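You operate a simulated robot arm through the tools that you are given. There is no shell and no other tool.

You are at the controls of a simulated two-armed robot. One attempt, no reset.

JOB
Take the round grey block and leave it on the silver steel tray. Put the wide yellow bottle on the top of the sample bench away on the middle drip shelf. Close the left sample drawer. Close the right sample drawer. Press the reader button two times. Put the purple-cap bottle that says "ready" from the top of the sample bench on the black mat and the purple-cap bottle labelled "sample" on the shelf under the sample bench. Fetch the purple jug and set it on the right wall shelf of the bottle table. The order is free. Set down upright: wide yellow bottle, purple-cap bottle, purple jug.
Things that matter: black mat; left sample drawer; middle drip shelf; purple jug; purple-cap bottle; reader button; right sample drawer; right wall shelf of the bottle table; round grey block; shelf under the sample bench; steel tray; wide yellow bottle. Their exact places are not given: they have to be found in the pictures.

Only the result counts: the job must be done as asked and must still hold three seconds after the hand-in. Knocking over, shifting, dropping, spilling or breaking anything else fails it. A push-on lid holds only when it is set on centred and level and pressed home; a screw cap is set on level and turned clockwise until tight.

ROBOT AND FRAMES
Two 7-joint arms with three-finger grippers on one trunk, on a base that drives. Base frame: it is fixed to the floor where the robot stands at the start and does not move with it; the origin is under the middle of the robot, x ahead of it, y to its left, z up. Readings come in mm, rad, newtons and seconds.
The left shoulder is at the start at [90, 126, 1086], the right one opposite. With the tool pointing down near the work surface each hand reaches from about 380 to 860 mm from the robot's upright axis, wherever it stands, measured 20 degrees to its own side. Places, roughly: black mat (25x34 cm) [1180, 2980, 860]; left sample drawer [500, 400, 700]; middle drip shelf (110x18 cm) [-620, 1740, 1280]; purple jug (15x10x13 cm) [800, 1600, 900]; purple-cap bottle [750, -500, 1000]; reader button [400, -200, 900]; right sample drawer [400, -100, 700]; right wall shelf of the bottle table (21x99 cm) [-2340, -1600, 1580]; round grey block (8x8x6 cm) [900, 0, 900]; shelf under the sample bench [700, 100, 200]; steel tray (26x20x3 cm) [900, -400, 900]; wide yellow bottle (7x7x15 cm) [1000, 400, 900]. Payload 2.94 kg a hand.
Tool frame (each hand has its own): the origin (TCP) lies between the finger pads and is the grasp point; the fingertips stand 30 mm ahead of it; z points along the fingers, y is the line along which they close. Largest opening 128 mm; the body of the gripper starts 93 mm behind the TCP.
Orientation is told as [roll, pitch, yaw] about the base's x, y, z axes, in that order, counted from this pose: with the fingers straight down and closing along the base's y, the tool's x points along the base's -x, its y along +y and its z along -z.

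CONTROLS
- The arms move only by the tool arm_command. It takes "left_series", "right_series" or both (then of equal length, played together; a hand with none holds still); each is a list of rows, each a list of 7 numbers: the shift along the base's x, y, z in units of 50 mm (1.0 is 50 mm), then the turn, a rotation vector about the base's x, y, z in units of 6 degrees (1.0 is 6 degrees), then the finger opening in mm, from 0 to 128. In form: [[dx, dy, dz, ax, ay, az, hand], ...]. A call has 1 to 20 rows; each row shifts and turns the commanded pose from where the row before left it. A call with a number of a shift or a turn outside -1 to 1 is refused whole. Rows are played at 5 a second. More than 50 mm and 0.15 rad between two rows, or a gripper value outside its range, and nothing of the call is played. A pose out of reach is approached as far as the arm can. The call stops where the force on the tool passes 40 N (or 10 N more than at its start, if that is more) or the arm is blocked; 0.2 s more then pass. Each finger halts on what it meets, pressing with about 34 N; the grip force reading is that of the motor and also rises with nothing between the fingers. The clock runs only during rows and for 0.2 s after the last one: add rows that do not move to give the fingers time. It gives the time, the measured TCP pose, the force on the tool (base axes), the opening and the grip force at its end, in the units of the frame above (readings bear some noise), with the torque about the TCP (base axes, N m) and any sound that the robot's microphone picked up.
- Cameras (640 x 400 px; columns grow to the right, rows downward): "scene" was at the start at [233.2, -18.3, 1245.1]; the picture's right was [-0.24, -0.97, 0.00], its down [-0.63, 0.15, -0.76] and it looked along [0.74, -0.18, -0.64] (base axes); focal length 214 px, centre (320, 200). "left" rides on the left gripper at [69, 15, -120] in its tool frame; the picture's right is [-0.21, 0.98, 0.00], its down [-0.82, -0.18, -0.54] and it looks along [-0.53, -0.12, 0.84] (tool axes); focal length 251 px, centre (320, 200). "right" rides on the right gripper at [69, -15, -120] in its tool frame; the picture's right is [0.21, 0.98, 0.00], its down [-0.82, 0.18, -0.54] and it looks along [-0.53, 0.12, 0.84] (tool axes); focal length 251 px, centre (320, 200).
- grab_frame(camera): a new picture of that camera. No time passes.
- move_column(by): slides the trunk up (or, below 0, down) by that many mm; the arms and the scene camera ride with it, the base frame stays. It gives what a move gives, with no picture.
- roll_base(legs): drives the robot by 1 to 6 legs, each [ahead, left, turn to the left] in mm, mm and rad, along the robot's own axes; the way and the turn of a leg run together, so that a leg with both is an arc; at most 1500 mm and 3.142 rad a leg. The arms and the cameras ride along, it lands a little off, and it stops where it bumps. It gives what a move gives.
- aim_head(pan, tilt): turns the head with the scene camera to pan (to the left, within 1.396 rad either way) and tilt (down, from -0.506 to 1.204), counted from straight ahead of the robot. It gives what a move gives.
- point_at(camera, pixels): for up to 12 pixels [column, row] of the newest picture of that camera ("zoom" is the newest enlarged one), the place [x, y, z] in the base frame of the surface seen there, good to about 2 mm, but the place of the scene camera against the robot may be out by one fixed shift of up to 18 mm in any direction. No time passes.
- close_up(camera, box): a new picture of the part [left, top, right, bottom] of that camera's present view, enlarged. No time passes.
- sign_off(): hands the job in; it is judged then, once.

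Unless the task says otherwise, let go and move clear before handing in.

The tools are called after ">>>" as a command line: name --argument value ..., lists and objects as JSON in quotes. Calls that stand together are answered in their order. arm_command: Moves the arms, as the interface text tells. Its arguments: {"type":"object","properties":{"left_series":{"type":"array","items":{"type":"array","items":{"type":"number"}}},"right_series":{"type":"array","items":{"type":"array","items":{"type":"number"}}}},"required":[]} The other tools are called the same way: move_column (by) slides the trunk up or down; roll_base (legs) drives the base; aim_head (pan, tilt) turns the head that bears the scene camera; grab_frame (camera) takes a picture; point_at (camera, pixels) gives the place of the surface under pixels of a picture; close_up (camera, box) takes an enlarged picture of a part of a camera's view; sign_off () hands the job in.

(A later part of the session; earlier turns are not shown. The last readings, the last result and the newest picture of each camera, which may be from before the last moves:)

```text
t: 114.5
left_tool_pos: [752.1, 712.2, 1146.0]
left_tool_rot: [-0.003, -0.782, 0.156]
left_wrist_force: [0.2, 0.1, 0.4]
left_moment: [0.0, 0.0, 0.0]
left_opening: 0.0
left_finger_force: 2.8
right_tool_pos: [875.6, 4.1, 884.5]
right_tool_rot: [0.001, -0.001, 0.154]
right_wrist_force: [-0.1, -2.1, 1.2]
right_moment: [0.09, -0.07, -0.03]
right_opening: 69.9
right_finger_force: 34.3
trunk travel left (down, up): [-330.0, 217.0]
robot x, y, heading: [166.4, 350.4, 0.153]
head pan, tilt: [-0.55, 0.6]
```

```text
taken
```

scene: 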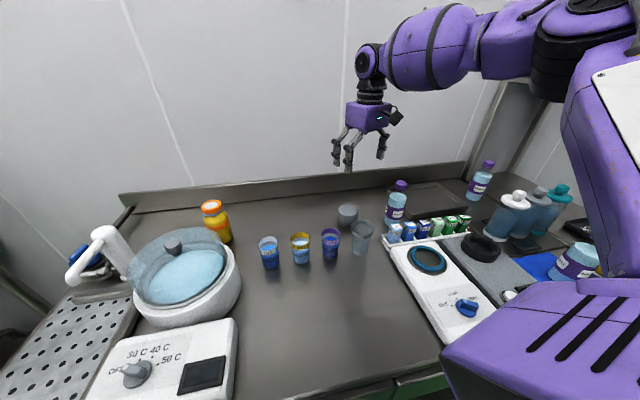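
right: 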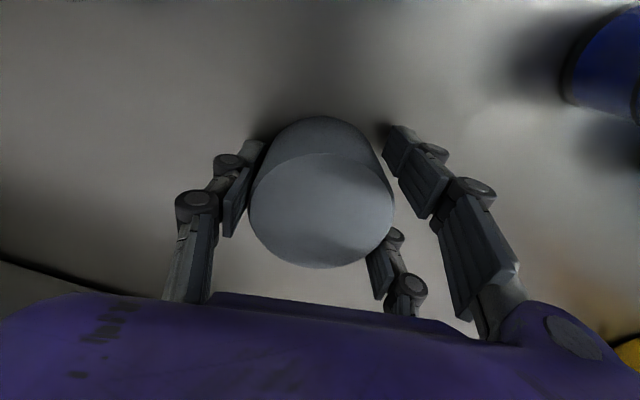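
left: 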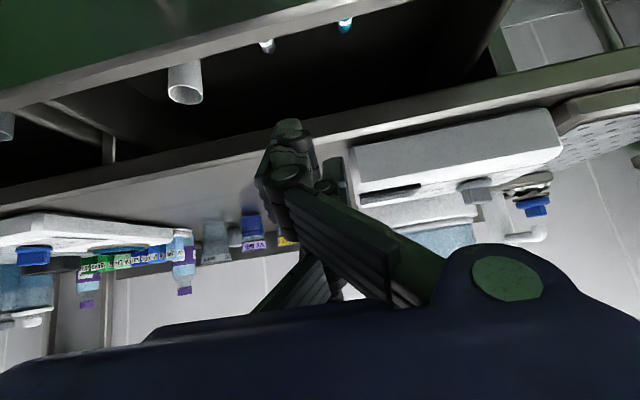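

The block is gripped (opening 70 mm, 34 N). I lift it straight up.

>>> arm_command --right_series '[[0, 0, 0.3, 0, 0, 0, 60], [0, 0, 0.8, 0, 0, 0, 60], [0, 0, 0.8, 0, 0, 0, 60], [0, 0, 0.8, 0, 0, 0, 60], [0, 0, 0.8, 0, 0, 0, 60], [0, 0, 0.8, 0, 0, 0, 60]]'

>>> grab_frame --camera "right"

```text
t: 115.9
left_tool_pos: [750.3, 712.8, 1146.4]
left_tool_rot: [-0.005, -0.783, 0.155]
left_wrist_force: [-0.2, 0.3, 0.2]
left_moment: [-0.01, 0.01, -0.01]
left_opening: 0.1
left_finger_force: 2.7
right_tool_pos: [875.1, 4.1, 1099.8]
right_tool_rot: [0.0, 0.002, 0.154]
right_wrist_force: [-0.4, -0.2, -1.9]
right_moment: [0.0, 0.01, -0.03]
right_opening: 69.7
right_finger_force: 33.6
trunk travel left (down, up): [-330.0, 217.0]
robot x, y, heading: [168.1, 349.9, 0.152]
head pan, tilt: [-0.55, 0.6]
```

```text
taken
```

right: 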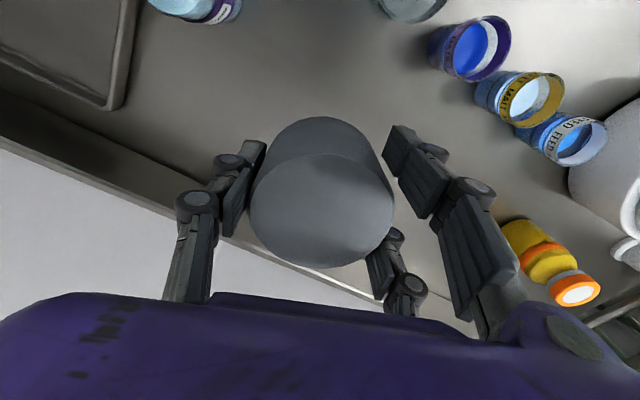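

The block is held well at z≈1100. I drive the base sideways to bring it over the tray.

>>> roll_base --legs '[[-115, -356, 0]]'

>>> grab_frame --camera "right"

>>> grab_frame --camera "scene"

```text
t: 119.6
left_tool_pos: [690.7, 345.6, 1146.8]
left_tool_rot: [-0.005, -0.782, 0.159]
left_wrist_force: [0.0, 0.5, -0.2]
left_moment: [-0.01, -0.02, 0.0]
left_opening: 0.0
left_finger_force: 3.5
right_tool_pos: [817.9, -361.9, 1098.2]
right_tool_rot: [0.002, 0.001, 0.157]
right_wrist_force: [0.3, 0.1, -1.7]
right_moment: [-0.01, 0.02, -0.01]
right_opening: 69.4
right_finger_force: 33.8
trunk travel left (down, up): [-330.0, 217.0]
robot x, y, heading: [106.2, -19.0, 0.161]
head pan, tilt: [-0.55, 0.6]
```

```text
taken
```

right: 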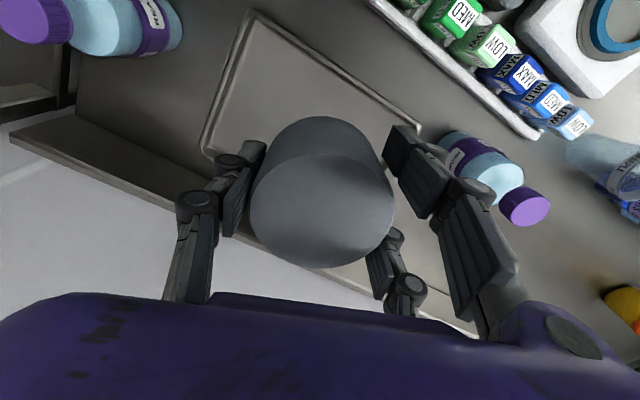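

```text
taken
```

scene: 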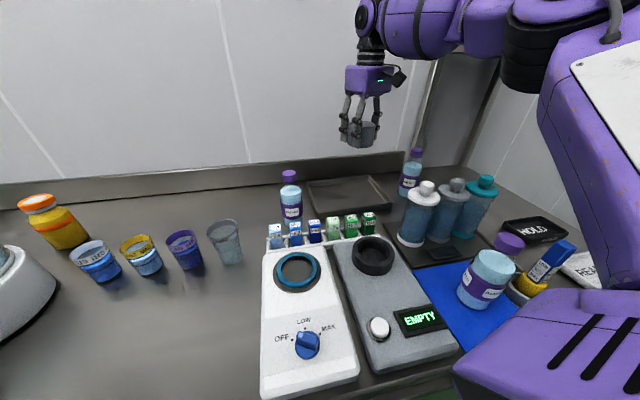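

The block hangs over the tray region; tray corners show at (255,18), (412,125) and (210,150). I measure them.

>>> point_at --camera "right" --pixels '[[255, 22], [408, 124], [212, 148], [300, 100], [245, 130], [350, 115], [415, 315], [262, 45], [225, 60]]'

>>> close_up --camera "scene" --box '[260, 130, 460, 270]'

>>> point_at --camera "zoom" --pixels '[[150, 160], [180, 250], [360, 148], [415, 210], [260, 190], [345, 185], [300, 215]]'

```text
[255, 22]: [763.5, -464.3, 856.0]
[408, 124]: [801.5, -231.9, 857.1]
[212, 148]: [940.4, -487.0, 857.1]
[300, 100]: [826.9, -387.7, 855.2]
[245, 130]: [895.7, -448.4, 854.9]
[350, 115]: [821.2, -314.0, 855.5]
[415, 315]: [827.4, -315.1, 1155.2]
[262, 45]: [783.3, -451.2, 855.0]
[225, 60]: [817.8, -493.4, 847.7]
```

```text
2.86 times, centred on (360, 200) of scene
```

zoom: 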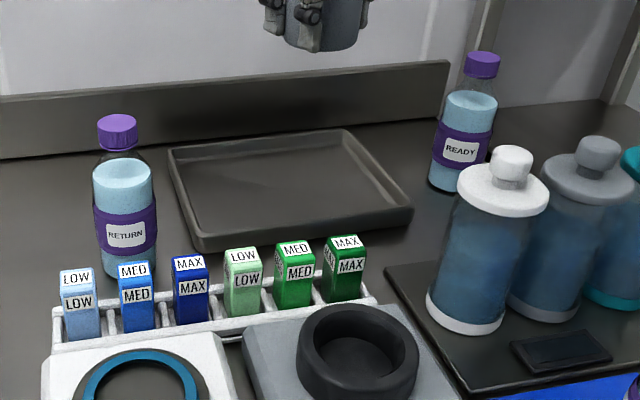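

```text
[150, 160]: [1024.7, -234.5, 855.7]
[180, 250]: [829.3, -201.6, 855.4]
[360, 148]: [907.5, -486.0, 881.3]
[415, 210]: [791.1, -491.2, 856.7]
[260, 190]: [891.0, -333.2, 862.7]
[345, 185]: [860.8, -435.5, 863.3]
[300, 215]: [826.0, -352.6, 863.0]
```

Tray floor centre is about (871,−360). I try to extend the arm +42 mm toward it at this height.

>>> arm_command --right_series '[[0.3, 0.02, -0.2, 0, 0, 0, 60], [0.3, 0.02, -0.2, 0, 0, 0, 60], [0.25, 0.02, -0.2, 0, 0, 0, 60], [0, 0, 0, 0, 0, 0, 60]]'

```text
t: 120.6
left_tool_pos: [690.7, 345.7, 1146.8]
left_tool_rot: [-0.003, -0.783, 0.16]
left_wrist_force: [-0.8, 0.7, 0.9]
left_moment: [-0.03, -0.01, 0.03]
left_opening: 0.1
left_finger_force: 3.2
right_tool_pos: [857.0, -358.8, 1070.9]
right_tool_rot: [-0.001, 0.0, 0.164]
right_wrist_force: [-0.3, 0.1, -2.4]
right_moment: [-0.05, -0.02, 0.02]
right_opening: 69.5
right_finger_force: 33.5
right hand out of reach, approached as far as the arm can: row 3
trunk travel left (down, up): [-330.0, 217.0]
robot x, y, heading: [109.2, -11.3, 0.157]
head pan, tilt: [-0.55, 0.6]
```

Now at (857,−359), well inside the tray outline. I descend in steps, watching for any sideways slip.

>>> arm_command --right_series '[[0, 0, -0.8, 0, 0, 0, 60], [0, 0, -0.8, 0, 0, 0, 60], [0, 0, -0.8, 0, 0, 0, 60]]'

>>> grab_frame --camera "right"

>>> close_up --camera "scene" --box '[260, 130, 460, 270]'

```text
t: 121.4
left_tool_pos: [692.2, 345.3, 1145.7]
left_tool_rot: [-0.003, -0.783, 0.158]
left_wrist_force: [0.0, -0.4, 0.0]
left_moment: [-0.01, 0.02, 0.0]
left_opening: 0.1
left_finger_force: 3.3
right_tool_pos: [858.2, -360.0, 949.5]
right_tool_rot: [0.004, 0.001, 0.154]
right_wrist_force: [0.9, 0.6, -3.0]
right_moment: [0.01, 0.01, -0.01]
right_opening: 69.8
right_finger_force: 33.7
trunk travel left (down, up): [-330.0, 217.0]
robot x, y, heading: [107.7, -16.6, 0.157]
head pan, tilt: [-0.55, 0.6]
```

```text
taken
```

right: 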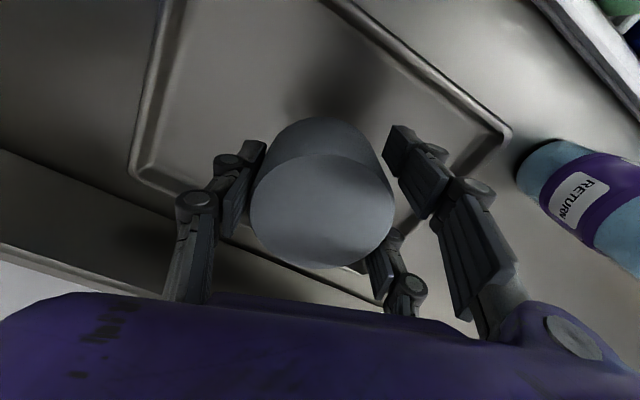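

```text
2.86 times, centred on (360, 200) of scene
```

zoom: 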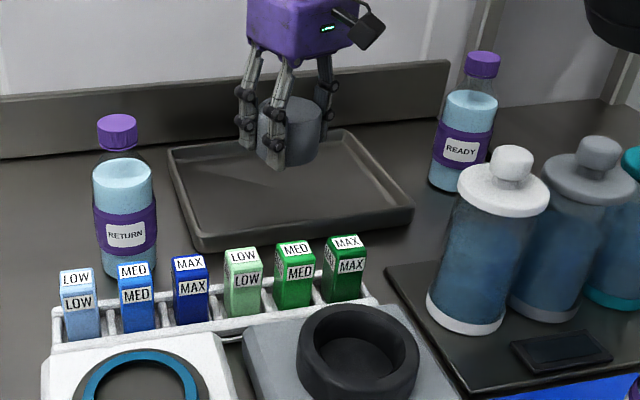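

The block is over the tray interior. I lower to just above the floor, then creep.

>>> arm_command --right_series '[[0, 0, -0.5, 0, 0, 0, 60], [0, 0, -0.3, 0, 0, 0, 60], [0, 0, -0.1, 0, 0, 0, 60], [0, 0, -0.08, 0, 0, 0, 60], [0, 0, -0.06, 0, 0, 0, 60], [0, 0, -0.04, 0, 0, 0, 60], [0, 0, -0.04, 0, 0, 0, 60]]'

```text
t: 123.0
left_tool_pos: [690.9, 346.0, 1145.8]
left_tool_rot: [-0.004, -0.783, 0.158]
left_wrist_force: [0.3, 0.1, -1.1]
left_moment: [0.03, 0.0, -0.01]
left_opening: 0.1
left_finger_force: 2.8
right_tool_pos: [858.4, -359.4, 894.6]
right_tool_rot: [0.001, -0.001, 0.157]
right_wrist_force: [0.7, -1.0, -2.5]
right_moment: [0.02, 0.02, 0.02]
right_opening: 69.6
right_finger_force: 34.2
trunk travel left (down, up): [-330.0, 217.0]
robot x, y, heading: [110.5, -14.3, 0.161]
head pan, tilt: [-0.55, 0.6]
```

Still hanging free at z≈894.6 (−2.5 N weight). I creep down 1 mm at a time to touch.

>>> arm_command --right_series '[[0, 0, -0.02, 0, 0, 0, 60], [0, 0, -0.02, 0, 0, 0, 60], [0, 0, -0.02, 0, 0, 0, 60], [0, 0, -0.02, 0, 0, 0, 60]]'

>>> close_up --camera "scene" --box '[310, 150, 410, 220]'

```text
t: 124.0
left_tool_pos: [691.3, 345.4, 1146.1]
left_tool_rot: [-0.004, -0.783, 0.159]
left_wrist_force: [0.1, -0.2, -0.8]
left_moment: [0.01, -0.02, 0.0]
left_opening: 0.0
left_finger_force: 2.7
right_tool_pos: [858.0, -358.8, 891.0]
right_tool_rot: [0.002, 0.003, 0.159]
right_wrist_force: [0.8, -0.8, -1.5]
right_moment: [-0.03, 0.0, -0.04]
right_opening: 69.8
right_finger_force: 34.1
trunk travel left (down, up): [-330.0, 217.0]
robot x, y, heading: [107.1, -15.1, 0.16]
head pan, tilt: [-0.55, 0.6]
```

```text
5.71 times, centred on (360, 185) of scene
```

zoom: 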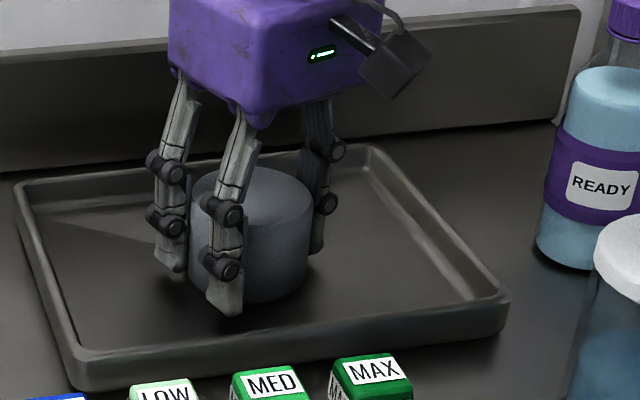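

>>> arm_command --right_series '[[0, 0, -0.02, 0, 0, 0, 60], [0, 0, -0.02, 0, 0, 0, 60], [0, 0, -0.02, 0, 0, 0, 60]]'

```text
t: 124.8
left_tool_pos: [690.1, 345.8, 1147.9]
left_tool_rot: [-0.007, -0.785, 0.158]
left_wrist_force: [-0.8, -0.2, -0.8]
left_moment: [0.0, 0.0, -0.04]
left_opening: 0.1
left_finger_force: 3.2
right_tool_pos: [857.2, -360.2, 890.3]
right_tool_rot: [0.002, -0.003, 0.154]
right_wrist_force: [0.9, -3.1, 17.1]
right_moment: [0.1, 0.41, 0.03]
right_opening: 69.8
right_finger_force: 33.7
trunk travel left (down, up): [-330.0, 217.0]
robot x, y, heading: [107.2, -10.0, 0.16]
head pan, tilt: [-0.55, 0.6]
```

Contact (17 N up). I ease up 1 mm, open the fingers and rise.

>>> arm_command --right_series '[[0, 0, 0.02, 0, 0, 0, 60], [0, 0, 0, 0, 0, 0, 80], [0, 0, 0, 0, 0, 0, 100], [0, 0, 0, 0, 0, 0, 110], [0, 0, 0, 0, 0, 0, 110], [0, 0, 0.4, 0, 0, 0, 110], [0, 0, 0.8, 0, 0, 0, 110], [0, 0, 0.8, 0, 0, 0, 110], [0, 0, 0.8, 0, 0, 0, 110], [0, 0, 0.8, 0, 0, 0, 110]]'

>>> grab_frame --camera "right"

>>> grab_frame --camera "scene"

```text
t: 127.0
left_tool_pos: [690.9, 344.9, 1145.1]
left_tool_rot: [-0.002, -0.781, 0.157]
left_wrist_force: [-0.3, -0.4, 0.6]
left_moment: [0.02, -0.01, 0.03]
left_opening: 0.0
left_finger_force: 3.1
right_tool_pos: [856.1, -360.2, 1067.9]
right_tool_rot: [0.002, 0.001, 0.157]
right_wrist_force: [0.1, 0.4, 0.3]
right_moment: [0.05, -0.01, 0.02]
right_opening: 109.8
right_finger_force: 0.0
trunk travel left (down, up): [-330.0, 217.0]
robot x, y, heading: [106.8, -11.5, 0.158]
head pan, tilt: [-0.55, 0.6]
```

```text
taken
```

right: 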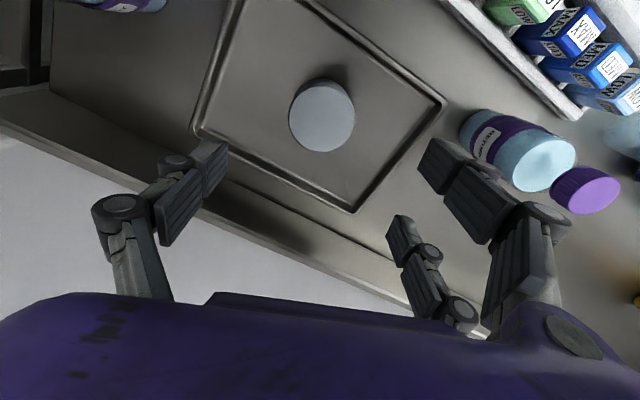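

```text
taken
```

scene: 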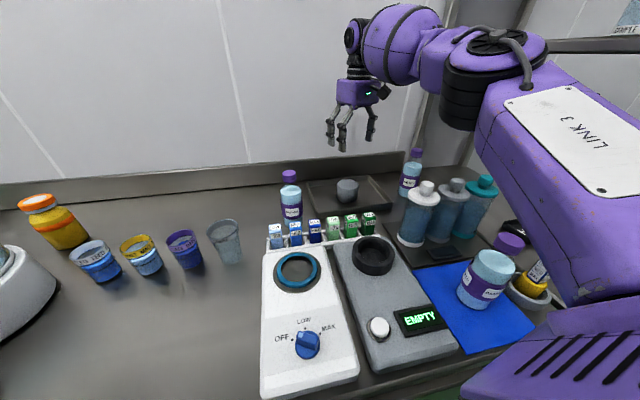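

The block rests in the tray. Next I'll try out the low shelf with the empty right hand before taking the bottle: first rise, back off and square up to the bench.

>>> arm_command --right_series '[[-0.3, 0, 0.8, 0, 0, 0, 110], [-0.3, 0, 0.8, 0, 0, 0, 110]]'

>>> roll_base --legs '[[-320, 0, 0], [0, 0, -0.36]]'

```text
t: 127.6
left_tool_pos: [691.4, 345.5, 1147.2]
left_tool_rot: [-0.005, -0.781, 0.158]
left_wrist_force: [-0.7, 0.7, 0.5]
left_moment: [-0.02, 0.01, -0.04]
left_opening: 0.2
left_finger_force: 3.3
right_tool_pos: [826.5, -358.6, 1148.2]
right_tool_rot: [0.002, 0.001, 0.155]
right_wrist_force: [0.6, -0.1, 0.9]
right_moment: [0.02, -0.03, 0.04]
right_opening: 109.9
right_finger_force: 0.1
trunk travel left (down, up): [-330.0, 217.0]
robot x, y, heading: [109.0, -14.4, 0.156]
head pan, tilt: [-0.55, 0.6]
```

```text
t: 130.6
left_tool_pos: [441.1, 159.3, 1147.0]
left_tool_rot: [-0.007, -0.782, -0.068]
left_wrist_force: [-0.1, -0.6, 0.0]
left_moment: [0.04, -0.05, 0.01]
left_opening: 0.0
left_finger_force: 3.1
right_tool_pos: [426.1, -532.9, 1146.3]
right_tool_rot: [-0.014, 0.017, -0.017]
right_wrist_force: [1.0, 0.4, -0.7]
right_moment: [-0.02, 0.0, 0.01]
right_opening: 110.1
right_finger_force: 0.0
trunk travel left (down, up): [-330.0, 217.0]
robot x, y, heading: [-209.2, -60.4, -0.069]
head pan, tilt: [-0.55, 0.6]
stopped in leg 2: the robot was blocked; the commanded pose is now the measured one
```

The turn was blocked — the right arm met something, probably the rack post. I look before doing anything else.

>>> aim_head --pan -0.9 --tilt 0.3

>>> grab_frame --camera "scene"

>>> grab_frame --camera "right"

```text
t: 131.4
left_tool_pos: [444.1, 160.5, 1143.7]
left_tool_rot: [-0.009, -0.78, -0.066]
left_wrist_force: [0.9, -0.1, -0.1]
left_moment: [-0.02, 0.01, 0.0]
left_opening: 0.1
left_finger_force: 3.1
right_tool_pos: [425.4, -533.5, 1147.3]
right_tool_rot: [-0.015, 0.019, -0.025]
right_wrist_force: [-0.4, 0.2, -0.1]
right_moment: [-0.02, 0.04, 0.0]
right_opening: 110.1
right_finger_force: 0.1
trunk travel left (down, up): [-330.0, 217.0]
robot x, y, heading: [-213.0, -63.3, -0.072]
head pan, tilt: [-0.901, 0.3]
```

```text
taken
```

scene: 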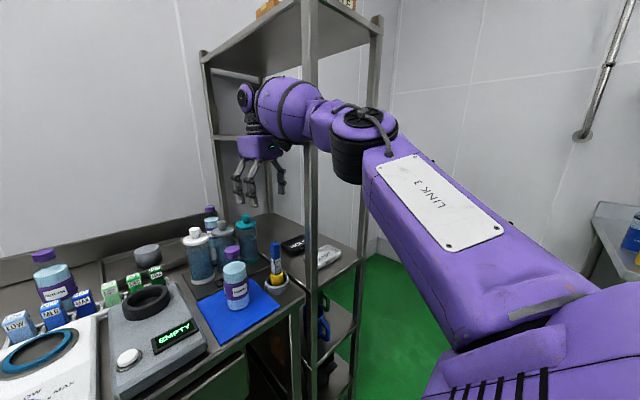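

```text
taken
```

right: 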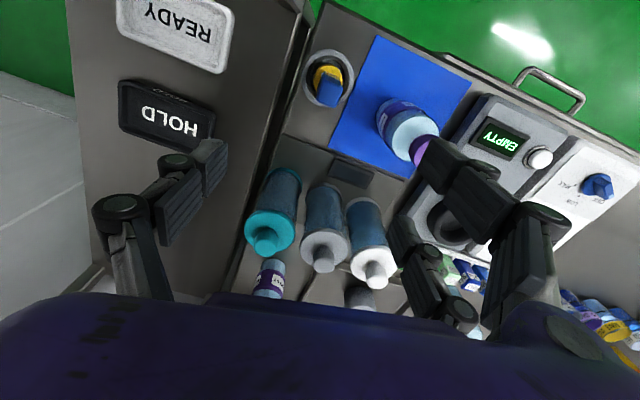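

The forearm leans on the rack's front post at (310,120); nothing looks displaced. I undo the turn, back away further, then turn in the open.

>>> roll_base --legs '[[0, 0, 0.22]]'

>>> grab_frame --camera "scene"

```text
t: 132.6
left_tool_pos: [378.4, 289.5, 1147.0]
left_tool_rot: [-0.004, -0.782, 0.146]
left_wrist_force: [-0.3, -0.2, -0.3]
left_moment: [-0.01, 0.01, -0.01]
left_opening: 0.0
left_finger_force: 2.7
right_tool_pos: [508.9, -395.2, 1146.0]
right_tool_rot: [-0.01, 0.014, 0.187]
right_wrist_force: [-0.1, 0.6, 0.3]
right_moment: [-0.02, -0.03, -0.02]
right_opening: 110.2
right_finger_force: 0.0
trunk travel left (down, up): [-330.0, 217.0]
robot x, y, heading: [-210.0, -64.0, 0.147]
head pan, tilt: [-0.901, 0.3]
```

```text
taken
```

scene: 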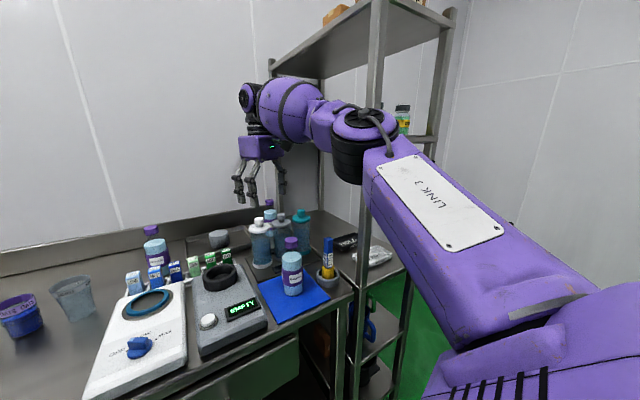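

Free again and the rack's bottles still stand. I back away diagonally and turn square to the bench in open floor.

>>> roll_base --legs '[[-235, 85, 0], [0, 0, -0.347]]'

>>> aim_head --pan 0 --tilt 0.6

>>> grab_frame --camera "scene"

```text
t: 135.5
left_tool_pos: [218.5, 118.6, 1146.2]
left_tool_rot: [-0.003, -0.781, -0.203]
left_wrist_force: [-0.3, 0.0, 0.0]
left_moment: [0.01, -0.03, -0.04]
left_opening: 0.1
left_finger_force: 2.8
right_tool_pos: [109.0, -570.8, 1146.3]
right_tool_rot: [-0.009, 0.016, -0.161]
right_wrist_force: [0.0, -1.1, 0.7]
right_moment: [0.02, 0.04, 0.0]
right_opening: 110.0
right_finger_force: 0.1
trunk travel left (down, up): [-330.0, 217.0]
robot x, y, heading: [-453.4, -13.1, -0.198]
head pan, tilt: [-0.901, 0.3]
```

```text
t: 136.7
left_tool_pos: [218.4, 118.0, 1147.0]
left_tool_rot: [-0.003, -0.782, -0.202]
left_wrist_force: [0.2, 0.5, 0.1]
left_moment: [0.0, 0.0, 0.03]
left_opening: 0.0
left_finger_force: 2.8
right_tool_pos: [109.0, -569.2, 1145.3]
right_tool_rot: [-0.008, 0.012, -0.159]
right_wrist_force: [0.3, 0.1, 0.3]
right_moment: [-0.01, 0.01, 0.02]
right_opening: 109.6
right_finger_force: 0.0
trunk travel left (down, up): [-330.0, 217.0]
robot x, y, heading: [-456.9, -12.0, -0.202]
head pan, tilt: [0.0, 0.6]
```

```text
taken
```

scene: 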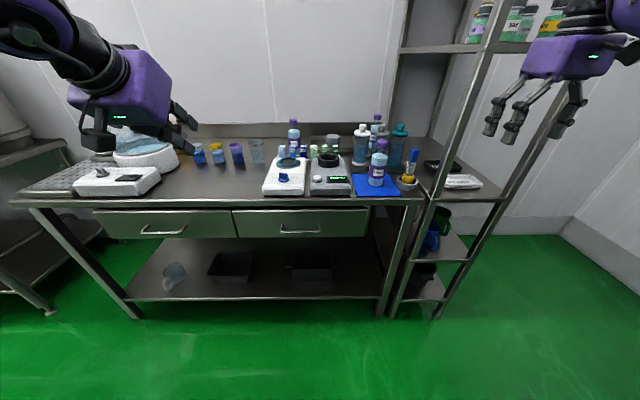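

Now, clear of everything, I tilt the right hand 45° forward and bring it in front of its own side for the low-shelf trial.

>>> arm_command --right_series '[[-0.029, 0.424, 0, -0.1866, -0.919, -0.05, 110], [-0.029, 0.424, 0, -0.1866, -0.919, -0.05, 110], [-0.029, 0.424, 0, -0.1866, -0.919, -0.05, 110], [-0.029, 0.424, 0, -0.1866, -0.919, -0.05, 110], [-0.029, 0.424, 0, -0.1866, -0.919, -0.05, 110], [-0.029, 0.424, 0, -0.1866, -0.919, -0.05, 110], [-0.029, 0.424, 0, -0.1866, -0.919, -0.05, 110], [-0.029, 0.424, 0, -0.1866, -0.919, -0.05, 110], [0, 0, 0, 0, 0, 0, 110]]'

>>> arm_command --right_series '[[0, 0, -0.9, 0, 0, 0, 110], [0, 0, -0.9, 0, 0, 0, 110], [0, 0, -0.9, 0, 0, 0, 110], [0, 0, -0.9, 0, 0, 0, 110], [0, 0, -0.9, 0, 0, 0, 110], [0, 0, -0.9, 0, 0, 0, 110]]'

```text
t: 138.7
left_tool_pos: [218.8, 117.9, 1146.2]
left_tool_rot: [-0.004, -0.782, -0.203]
left_wrist_force: [-0.6, 0.1, 0.3]
left_moment: [-0.03, -0.02, 0.02]
left_opening: 0.2
left_finger_force: 3.4
right_tool_pos: [96.5, -400.8, 1146.6]
right_tool_rot: [-0.027, -0.771, -0.199]
right_wrist_force: [-0.4, 0.9, -0.9]
right_moment: [-0.02, 0.01, -0.01]
right_opening: 110.2
right_finger_force: 0.0
trunk travel left (down, up): [-330.0, 217.0]
robot x, y, heading: [-453.9, -12.8, -0.2]
head pan, tilt: [0.0, 0.6]
```

```text
t: 140.1
left_tool_pos: [218.9, 117.8, 1145.8]
left_tool_rot: [-0.002, -0.782, -0.202]
left_wrist_force: [-0.3, -0.1, 0.6]
left_moment: [-0.02, 0.01, 0.03]
left_opening: 0.0
left_finger_force: 3.2
right_tool_pos: [96.9, -402.7, 875.3]
right_tool_rot: [-0.027, -0.77, -0.2]
right_wrist_force: [0.6, 0.3, 0.2]
right_moment: [-0.01, 0.02, -0.01]
right_opening: 109.7
right_finger_force: 0.0
trunk travel left (down, up): [-330.0, 217.0]
robot x, y, heading: [-452.4, -13.8, -0.206]
head pan, tilt: [0.0, 0.6]
```

Good reach so far. I continue down to see how low the arm can go in this posture.

>>> arm_command --right_series '[[0, 0, -0.9, 0, 0, 0, 110], [0, 0, -0.9, 0, 0, 0, 110], [0, 0, -0.9, 0, 0, 0, 110], [0, 0, -0.9, 0, 0, 0, 110], [0, 0, -0.9, 0, 0, 0, 110], [0, 0, -0.9, 0, 0, 0, 110]]'

```text
t: 141.5
left_tool_pos: [219.5, 116.8, 1146.4]
left_tool_rot: [-0.003, -0.78, -0.203]
left_wrist_force: [0.8, -0.5, 0.3]
left_moment: [-0.05, 0.0, 0.02]
left_opening: 0.0
left_finger_force: 3.3
right_tool_pos: [77.0, -422.3, 668.1]
right_tool_rot: [-0.025, -0.769, -0.198]
right_wrist_force: [0.1, -0.2, 0.1]
right_moment: [0.0, 0.01, 0.01]
right_opening: 109.9
right_finger_force: 0.0
right hand out of reach, approached as far as the arm can: row 5, 6
trunk travel left (down, up): [-330.0, 217.0]
robot x, y, heading: [-455.3, -14.9, -0.205]
head pan, tilt: [0.0, 0.6]
```

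The arm gets down to about z=668 here, which with the trunk at −300 means z≈340 — with less tilt (30°) the shelf height is reachable. Now I raise the hand again, reduce the tilt to 30°, and head for the SAMPLE bottle.

>>> arm_command --right_series '[[0, 0, 0.9, 0, 0, 0, 110], [0, 0, 0.95, 0, 0, 0, 110], [0, 0, 0.95, 0, 0, 0, 110], [0, 0, 0.95, 0, 0, 0, 110], [0.1, 0.1, 0.95, 0.16, 0.8, 0, 128], [0.1, 0.1, 0.95, 0.16, 0.8, 0, 128], [0.1, 0.1, 0.95, 0.16, 0.8, 0, 128], [0, 0, 0.95, 0, 0, 0, 128], [0, 0, 0.95, 0, 0, 0, 128], [0, 0, 0.4, 0, 0, 0, 128]]'

>>> roll_base --legs '[[290, 31, 0]]'

>>> grab_frame --camera "right"

>>> grab_frame --camera "scene"

```text
t: 143.7
left_tool_pos: [219.9, 118.7, 1146.3]
left_tool_rot: [-0.004, -0.781, -0.203]
left_wrist_force: [0.0, -0.7, 0.4]
left_moment: [0.02, 0.0, 0.0]
left_opening: 0.0
left_finger_force: 3.0
right_tool_pos: [91.6, -406.3, 1112.7]
right_tool_rot: [-0.028, -0.513, -0.197]
right_wrist_force: [0.6, -0.3, 0.0]
right_moment: [0.02, 0.01, 0.03]
right_opening: 127.8
right_finger_force: 0.0
trunk travel left (down, up): [-330.0, 217.0]
robot x, y, heading: [-452.2, -13.0, -0.209]
head pan, tilt: [0.0, 0.6]
```

```text
t: 145.7
left_tool_pos: [509.0, 88.6, 1146.6]
left_tool_rot: [-0.004, -0.782, -0.2]
left_wrist_force: [0.4, -0.3, -0.5]
left_moment: [0.03, -0.04, 0.0]
left_opening: 0.0
left_finger_force: 3.0
right_tool_pos: [382.1, -434.9, 1112.8]
right_tool_rot: [-0.028, -0.514, -0.199]
right_wrist_force: [0.0, -0.2, 0.1]
right_moment: [0.0, 0.04, 0.0]
right_opening: 127.9
right_finger_force: 0.0
trunk travel left (down, up): [-330.0, 217.0]
robot x, y, heading: [-162.5, -44.0, -0.207]
head pan, tilt: [0.0, 0.6]
```

```text
taken
```

right: 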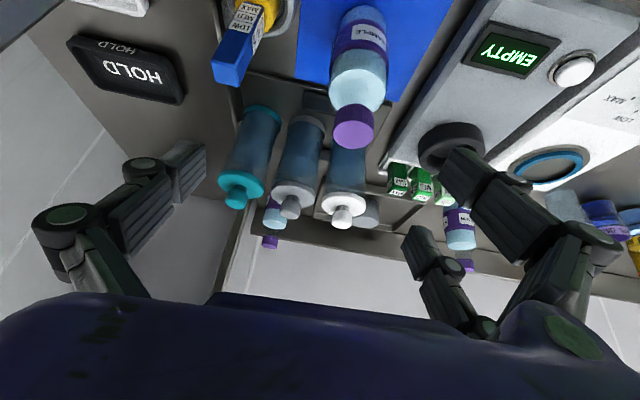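

```text
taken
```

scene: 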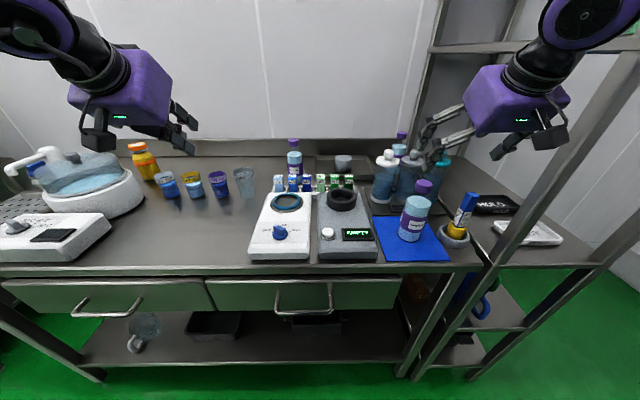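

The SAMPLE bottle shows at (360,70) in the right view with its cap at (354,128); the bowl with marker is at (270,10). I measure them.

>>> point_at --camera "right" --pixels '[[354, 128], [335, 128], [373, 128], [360, 88], [332, 70], [388, 75], [362, 45], [362, 15], [262, 20], [235, 58], [290, 25], [450, 70]]'

>>> close_up --camera "scene" --box '[360, 160, 500, 270]'

>>> point_at --camera "zoom" --pixels '[[295, 120], [260, 190], [190, 250], [290, 260], [215, 340], [390, 340], [470, 330], [440, 310], [470, 190], [430, 390], [250, 370], [80, 330]]'

```text
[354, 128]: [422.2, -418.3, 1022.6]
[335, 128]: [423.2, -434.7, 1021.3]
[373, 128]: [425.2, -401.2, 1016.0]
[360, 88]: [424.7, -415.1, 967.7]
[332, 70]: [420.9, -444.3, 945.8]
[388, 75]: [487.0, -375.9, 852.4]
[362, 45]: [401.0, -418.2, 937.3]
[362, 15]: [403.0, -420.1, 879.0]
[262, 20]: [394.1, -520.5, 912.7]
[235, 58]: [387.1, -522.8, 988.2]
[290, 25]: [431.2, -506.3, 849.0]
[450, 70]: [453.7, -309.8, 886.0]
```

```text
3.64 times, centred on (430, 215) of scene
```

zoom: 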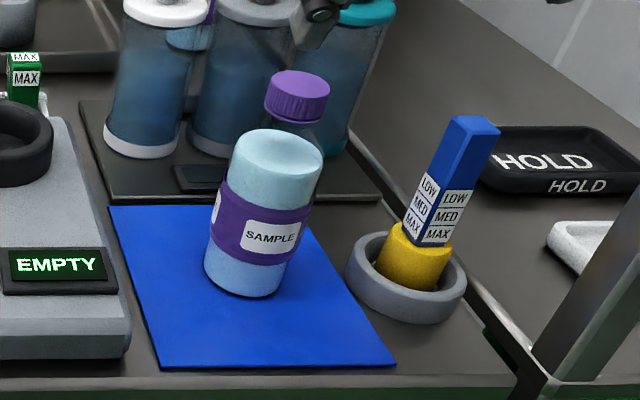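

```text
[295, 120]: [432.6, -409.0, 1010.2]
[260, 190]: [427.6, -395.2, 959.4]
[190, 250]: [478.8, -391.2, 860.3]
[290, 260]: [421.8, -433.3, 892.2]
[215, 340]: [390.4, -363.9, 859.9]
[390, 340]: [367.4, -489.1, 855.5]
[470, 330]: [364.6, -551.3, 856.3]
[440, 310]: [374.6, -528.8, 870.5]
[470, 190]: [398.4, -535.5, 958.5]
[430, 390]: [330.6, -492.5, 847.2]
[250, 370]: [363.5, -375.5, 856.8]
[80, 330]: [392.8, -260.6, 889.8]
```

I zoom the right camera on the bottle to fix its centre and width.

>>> close_up --camera "right" --box '[220, 0, 420, 160]'

>>> point_at --camera "zoom" --pixels '[[430, 430], [380, 400], [485, 405], [430, 460], [430, 365], [355, 250], [530, 270], [440, 200], [360, 120], [525, 120], [440, 50]]'

```text
2.50 times, centred on (320, 80) of right
```

zoom: 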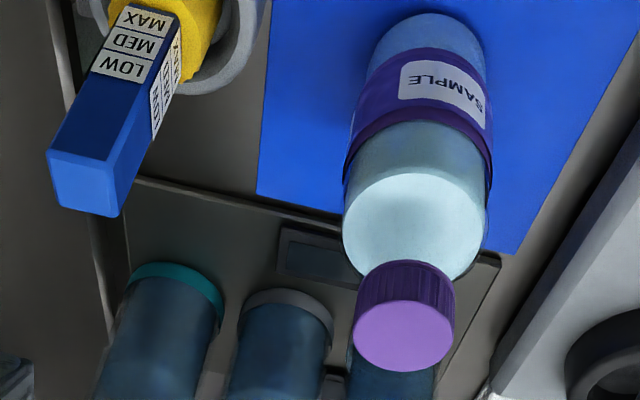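

```text
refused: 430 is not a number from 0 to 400
```

>>> point_at --camera "zoom" --pixels '[[403, 335], [360, 335], [447, 335], [403, 364], [403, 308], [352, 190], [484, 190], [415, 180], [360, 110], [484, 120], [425, 110]]'

```text
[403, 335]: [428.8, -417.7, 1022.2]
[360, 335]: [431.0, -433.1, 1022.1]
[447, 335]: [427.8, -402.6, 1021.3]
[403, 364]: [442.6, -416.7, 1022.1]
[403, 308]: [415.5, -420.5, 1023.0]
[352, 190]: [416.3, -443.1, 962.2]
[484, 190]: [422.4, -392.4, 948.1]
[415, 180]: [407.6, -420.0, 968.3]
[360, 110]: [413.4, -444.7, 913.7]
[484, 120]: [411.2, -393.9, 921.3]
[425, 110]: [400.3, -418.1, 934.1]
```

The bottle's axis is at (429,−418), body Ø≈60, top z 1022, and the bowl lies to its right. I go to a pre-grasp point 120 mm back along the tool axis with 90 mm opening.

>>> arm_command --right_series '[[-0.11, 0.29, -0.7, 0.26, -0.05, 0, 90], [-0.11, 0.285, -0.68, 0, 0, 0, 90], [0, 0, 0, 0, 0, 0, 90], [0, 0, 0, 0, 0, 0, 90]]'

>>> grab_frame --camera "right"

>>> grab_frame --camera "scene"

```text
t: 146.7
left_tool_pos: [510.5, 89.1, 1146.9]
left_tool_rot: [-0.004, -0.782, -0.202]
left_wrist_force: [0.4, -0.2, 0.3]
left_moment: [0.02, 0.01, -0.05]
left_opening: 0.2
left_finger_force: 2.6
right_tool_pos: [371.7, -405.3, 1042.7]
right_tool_rot: [0.006, -0.514, -0.216]
right_wrist_force: [0.9, -0.2, -0.2]
right_moment: [0.02, 0.01, 0.01]
right_opening: 90.0
right_finger_force: 0.1
trunk travel left (down, up): [-330.0, 217.0]
robot x, y, heading: [-162.7, -42.9, -0.208]
head pan, tilt: [0.0, 0.6]
```

```text
taken
```

right: 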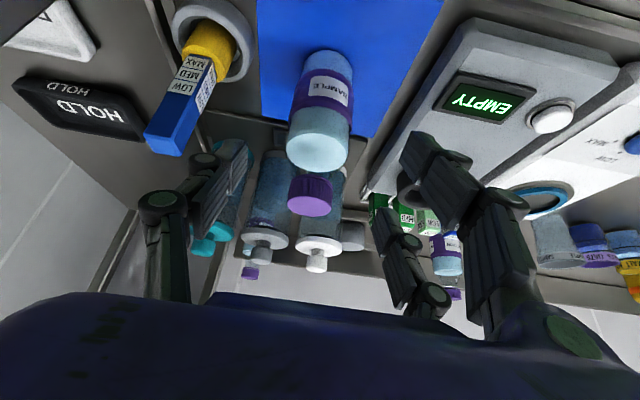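

```text
taken
```

scene: 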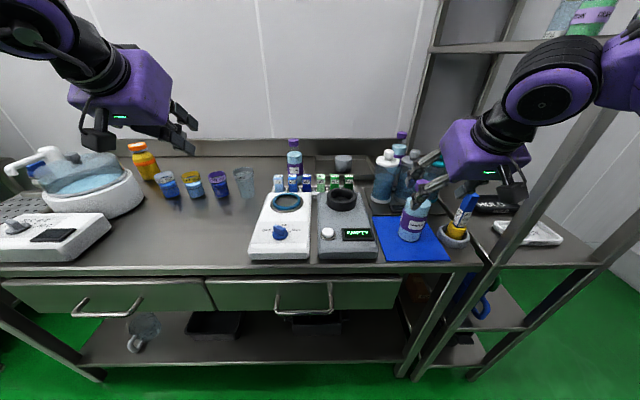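

The bottle is centred at column ~320 between the fingers. I advance 118 mm along the tool axis.

>>> arm_command --right_series '[[0.2834, -0.0622, -0.5138, 0, 0, 0, 90], [0.2834, -0.0622, -0.5138, 0, 0, 0, 90], [0.2834, -0.0622, -0.5138, 0, 0, 0, 90], [0.2834, -0.0622, -0.5138, 0, 0, 0, 90]]'

>>> grab_frame --camera "right"

>>> close_up --camera "scene" --box '[360, 150, 500, 260]'

```text
t: 147.7
left_tool_pos: [510.3, 89.5, 1146.0]
left_tool_rot: [-0.004, -0.781, -0.203]
left_wrist_force: [0.0, 0.2, -0.7]
left_moment: [0.0, 0.01, -0.01]
left_opening: 0.0
left_finger_force: 2.5
right_tool_pos: [428.9, -418.3, 941.0]
right_tool_rot: [0.005, -0.514, -0.215]
right_wrist_force: [1.4, 0.2, 0.0]
right_moment: [0.01, -0.01, 0.02]
right_opening: 89.9
right_finger_force: 0.0
trunk travel left (down, up): [-330.0, 217.0]
robot x, y, heading: [-161.6, -43.1, -0.207]
head pan, tilt: [0.0, 0.6]
```

```text
taken
```

right: 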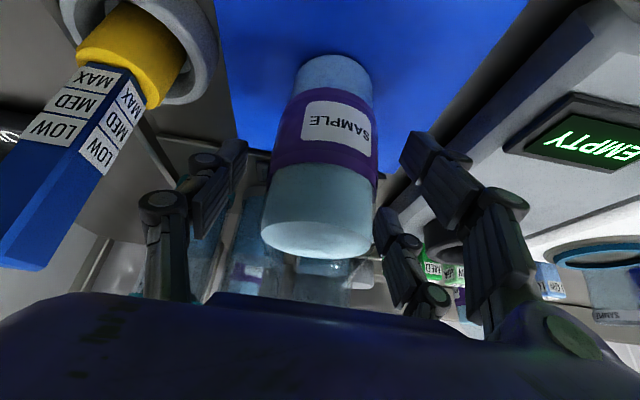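

```text
3.64 times, centred on (430, 205) of scene
```

zoom: 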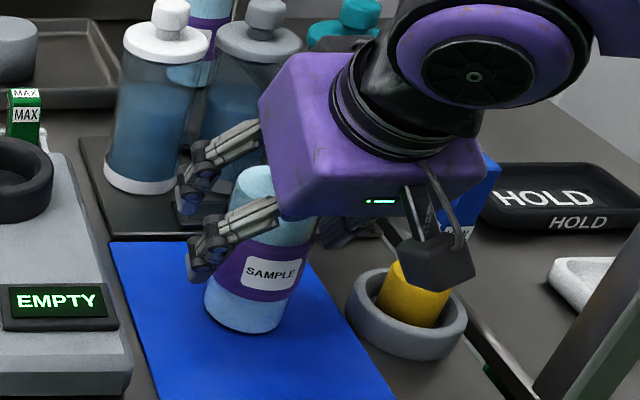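

The bottle stands between the fingers with no contact force. I close the grip.

>>> arm_command --right_series '[[0, 0, 0, 0, 0, 0, 75], [0, 0, 0, 0, 0, 0, 60], [0, 0, 0, 0, 0, 0, 50], [0, 0, 0, 0, 0, 0, 50], [0, 0, 0, 0, 0, 0, 50]]'

>>> grab_frame --camera "right"

```text
t: 148.9
left_tool_pos: [509.8, 88.4, 1146.2]
left_tool_rot: [-0.003, -0.783, -0.204]
left_wrist_force: [-0.3, -0.2, -0.1]
left_moment: [0.02, 0.01, 0.02]
left_opening: 0.2
left_finger_force: 3.8
right_tool_pos: [428.4, -417.9, 940.9]
right_tool_rot: [0.005, -0.515, -0.215]
right_wrist_force: [0.2, -0.7, 0.3]
right_moment: [0.13, -0.1, 0.0]
right_opening: 58.1
right_finger_force: 33.8
trunk travel left (down, up): [-330.0, 217.0]
robot x, y, heading: [-164.3, -41.7, -0.203]
head pan, tilt: [0.0, 0.6]
```

```text
taken
```

right: 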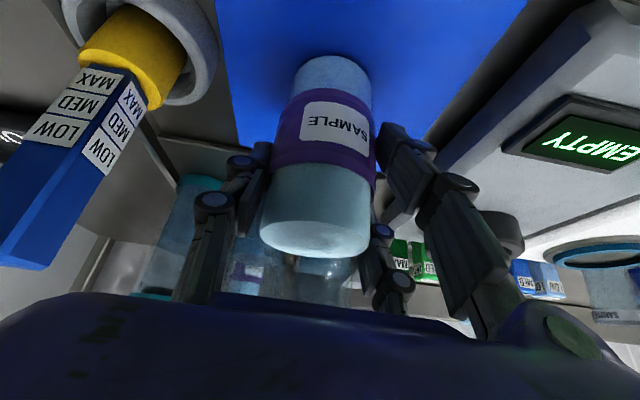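

Gripped at 58 mm. I lift 65 mm straight up and check.

>>> arm_command --right_series '[[0, 0, 0.2, 0, 0, 0, 50], [0, 0, 0.5, 0, 0, 0, 50], [0, 0, 0.6, 0, 0, 0, 50], [0, 0, 0, 0, 0, 0, 50]]'

>>> grab_frame --camera "right"

>>> grab_frame --camera "scene"

```text
t: 149.9
left_tool_pos: [509.5, 89.7, 1146.4]
left_tool_rot: [-0.003, -0.782, -0.203]
left_wrist_force: [0.5, 0.3, 0.2]
left_moment: [0.01, -0.01, -0.01]
left_opening: 0.0
left_finger_force: 3.1
right_tool_pos: [428.5, -419.7, 1003.5]
right_tool_rot: [0.004, -0.513, -0.216]
right_wrist_force: [0.4, 0.4, -3.6]
right_moment: [-0.01, 0.03, 0.02]
right_opening: 57.9
right_finger_force: 33.8
trunk travel left (down, up): [-330.0, 217.0]
robot x, y, heading: [-164.0, -43.4, -0.207]
head pan, tilt: [0.0, 0.6]
```

```text
taken
```

right: 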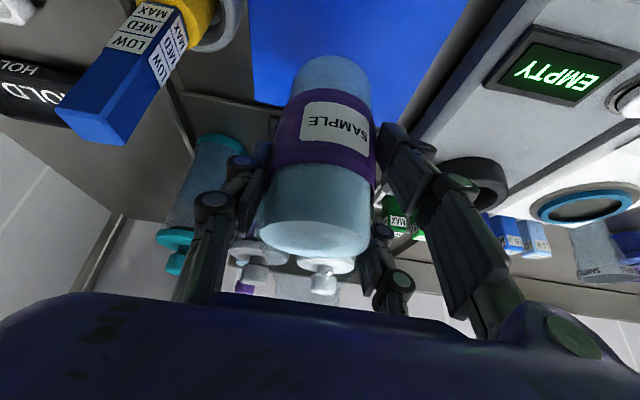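

```text
taken
```

scene: 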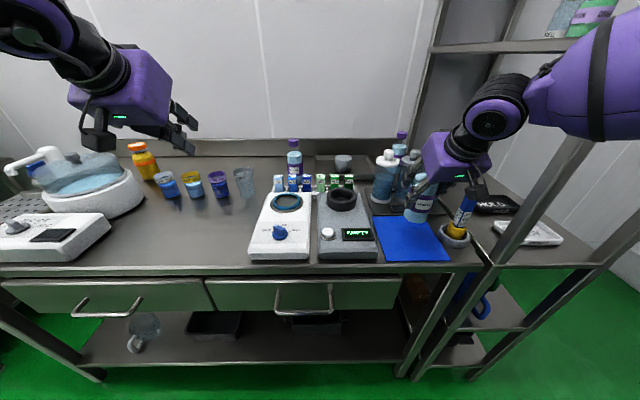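

The bottle is lifted cleanly (3.6 N). I back away from the bench and shift left to the free spot of the lower shelf.

>>> roll_base --legs '[[-330, 0, 0], [0, 505, 0]]'

>>> grab_frame --camera "right"

>>> grab_frame --camera "scene"

```text
t: 156.6
left_tool_pos: [285.7, 647.8, 1147.0]
left_tool_rot: [-0.004, -0.783, -0.2]
left_wrist_force: [0.3, 0.1, -0.3]
left_moment: [-0.02, -0.02, 0.0]
left_opening: 0.0
left_finger_force: 3.1
right_tool_pos: [205.8, 139.6, 1004.7]
right_tool_rot: [0.006, -0.513, -0.213]
right_wrist_force: [-0.4, -0.1, -3.9]
right_moment: [0.0, 0.0, 0.01]
right_opening: 57.7
right_finger_force: 34.2
trunk travel left (down, up): [-330.0, 217.0]
robot x, y, heading: [-389.3, 512.4, -0.205]
head pan, tilt: [0.0, 0.6]
```

```text
taken
```

right: 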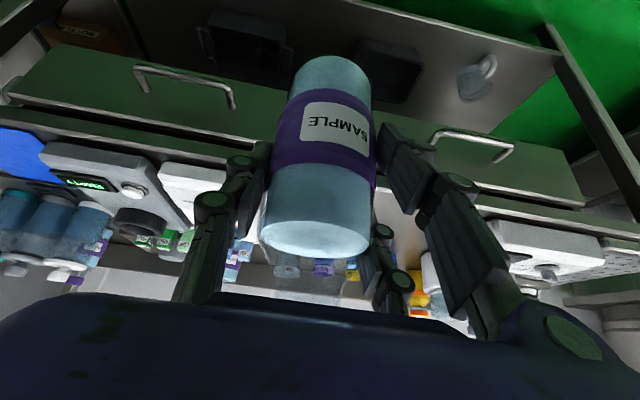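

```text
taken
```

scene: 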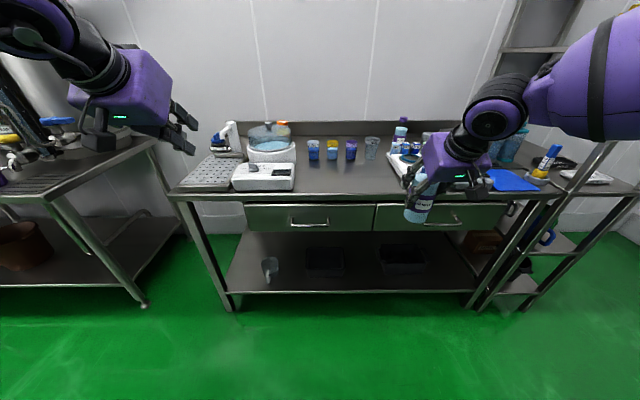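

The lower shelf lies ahead. In this free space I lower the hand along an arc that stays inside the arm's reach.

>>> arm_command --right_series '[[-0.294, 0.06, -0.9, 0, 0, 0, 50], [-0.294, 0.06, -0.9, 0, 0, 0, 50], [-0.294, 0.06, -0.9, 0, 0, 0, 50], [-0.294, 0.06, -0.9, 0, 0, 0, 50], [-0.098, 0.02, -0.9, 0, 0, 0, 50], [-0.098, 0.02, -0.9, 0, 0, 0, 50]]'

```text
t: 158.0
left_tool_pos: [287.3, 647.6, 1146.2]
left_tool_rot: [-0.003, -0.782, -0.202]
left_wrist_force: [0.1, -0.2, -0.3]
left_moment: [0.01, 0.03, 0.02]
left_opening: 0.0
left_finger_force: 3.1
right_tool_pos: [136.9, 155.4, 735.1]
right_tool_rot: [0.003, -0.515, -0.215]
right_wrist_force: [1.1, -0.5, -2.6]
right_moment: [-0.04, 0.04, -0.06]
right_opening: 57.7
right_finger_force: 33.8
trunk travel left (down, up): [-330.0, 217.0]
robot x, y, heading: [-387.3, 517.3, -0.199]
head pan, tilt: [0.0, 0.6]
```

>>> arm_command --right_series '[[-0.098, 0.02, -0.9, 0, 0, 0, 50], [-0.353, 0.072, -0.74, 0, 0, 0, 50], [-0.353, 0.072, -0.6, 0, 0, 0, 50]]'

>>> move_column --by -110

```text
t: 158.8
left_tool_pos: [287.6, 647.7, 1147.7]
left_tool_rot: [-0.003, -0.782, -0.202]
left_wrist_force: [0.3, -0.3, -0.5]
left_moment: [-0.01, -0.03, 0.04]
left_opening: 0.1
left_finger_force: 2.9
right_tool_pos: [91.4, 152.9, 641.7]
right_tool_rot: [0.007, -0.513, -0.215]
right_wrist_force: [0.3, -0.2, -2.1]
right_moment: [-0.01, 0.04, -0.02]
right_opening: 57.7
right_finger_force: 34.5
right hand out of reach, approached as far as the arm can: row 3
trunk travel left (down, up): [-330.0, 217.0]
robot x, y, heading: [-388.9, 512.7, -0.197]
head pan, tilt: [0.0, 0.6]
```

```text
t: 160.2
left_tool_pos: [286.5, 648.8, 1037.3]
left_tool_rot: [-0.004, -0.786, -0.204]
left_wrist_force: [0.0, 1.2, -0.9]
left_moment: [0.0, 0.02, -0.03]
left_opening: 0.3
left_finger_force: 2.8
right_tool_pos: [91.6, 153.7, 532.0]
right_tool_rot: [0.005, -0.514, -0.212]
right_wrist_force: [0.1, -0.8, -2.6]
right_moment: [-0.02, -0.01, 0.02]
right_opening: 57.8
right_finger_force: 34.4
trunk travel left (down, up): [-220.0, 327.0]
robot x, y, heading: [-387.2, 518.9, -0.204]
head pan, tilt: [0.0, 0.6]
```

The trunk step was clean. I lower the trunk the rest in two steps.

>>> move_column --by -110

>>> move_column --by -110

>>> grab_frame --camera "scene"

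>>> grab_frame --camera "right"

```text
t: 161.7
left_tool_pos: [286.1, 647.8, 927.3]
left_tool_rot: [-0.004, -0.784, -0.199]
left_wrist_force: [0.1, -0.3, 0.7]
left_moment: [0.0, -0.02, -0.05]
left_opening: 0.1
left_finger_force: 2.5
right_tool_pos: [90.8, 153.9, 423.3]
right_tool_rot: [0.005, -0.515, -0.213]
right_wrist_force: [0.5, -0.6, -2.2]
right_moment: [0.0, 0.03, 0.01]
right_opening: 57.6
right_finger_force: 33.7
trunk travel left (down, up): [-110.0, 437.0]
robot x, y, heading: [-386.7, 517.9, -0.2]
head pan, tilt: [0.0, 0.6]
```

```text
t: 163.1
left_tool_pos: [286.4, 648.5, 815.8]
left_tool_rot: [-0.003, -0.782, -0.2]
left_wrist_force: [1.1, 0.6, 0.5]
left_moment: [-0.01, 0.0, -0.02]
left_opening: 0.0
left_finger_force: 3.1
right_tool_pos: [91.3, 152.7, 310.9]
right_tool_rot: [0.004, -0.515, -0.213]
right_wrist_force: [-0.6, -0.6, -3.9]
right_moment: [0.01, 0.01, -0.02]
right_opening: 57.5
right_finger_force: 34.2
trunk travel left (down, up): [0.0, 547.0]
robot x, y, heading: [-387.3, 519.7, -0.202]
head pan, tilt: [0.0, 0.6]
```

```text
taken
```

scene: 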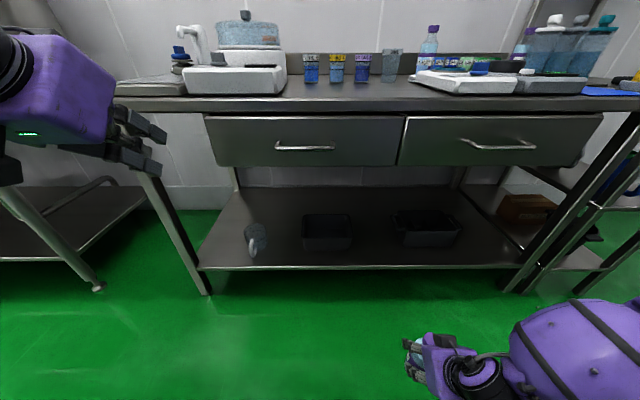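

```text
taken
```

right: 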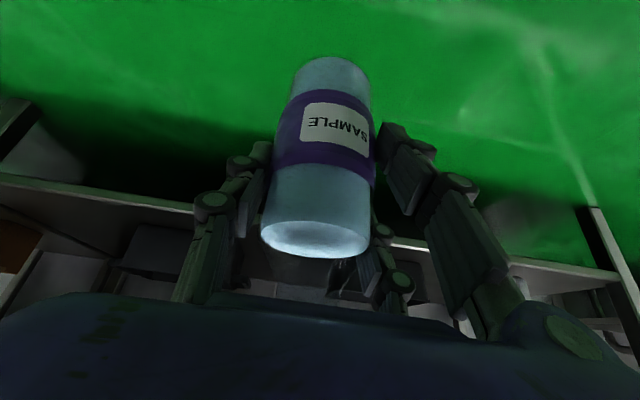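

The left hand, at z=816, would hit the bench if I drive in, so I first fold it back, upright and higher.

>>> arm_command --left_series '[[-0.3, 0.06, 0.6, 0.166, 0.817, 0, 0], [-0.466, 0.095, 0.5, 0.166, 0.817, 0, 0], [-0.466, 0.095, 0.5, 0.166, 0.817, 0, 0], [-0.466, 0.095, 0.5, 0.166, 0.817, 0, 0], [-0.466, 0.095, 0.5, 0.166, 0.817, 0, 0], [-0.466, 0.095, 0.5, 0.166, 0.817, 0, 0], [-0.466, 0.095, 0.5, 0.166, 0.817, 0, 0], [-0.466, 0.095, 0.5, 0.166, 0.817, 0, 0], [-0.466, 0.095, 0.5, 0.166, 0.817, 0, 0], [0, 0, 0, 0, 0, 0, 0]]'

```text
t: 165.3
left_tool_pos: [91.8, 679.9, 1001.4]
left_tool_rot: [-0.004, 0.002, -0.202]
left_wrist_force: [-0.1, -0.4, 0.0]
left_moment: [0.01, 0.01, -0.01]
left_opening: 0.0
left_finger_force: 3.1
left hand out of reach, approached as far as the arm can: row 9
right_tool_pos: [90.8, 152.9, 311.1]
right_tool_rot: [0.006, -0.512, -0.213]
right_wrist_force: [0.0, -0.1, -4.3]
right_moment: [0.01, 0.0, -0.02]
right_opening: 57.7
right_finger_force: 33.8
trunk travel left (down, up): [0.0, 547.0]
robot x, y, heading: [-385.9, 517.3, -0.201]
head pan, tilt: [0.0, 0.6]
```

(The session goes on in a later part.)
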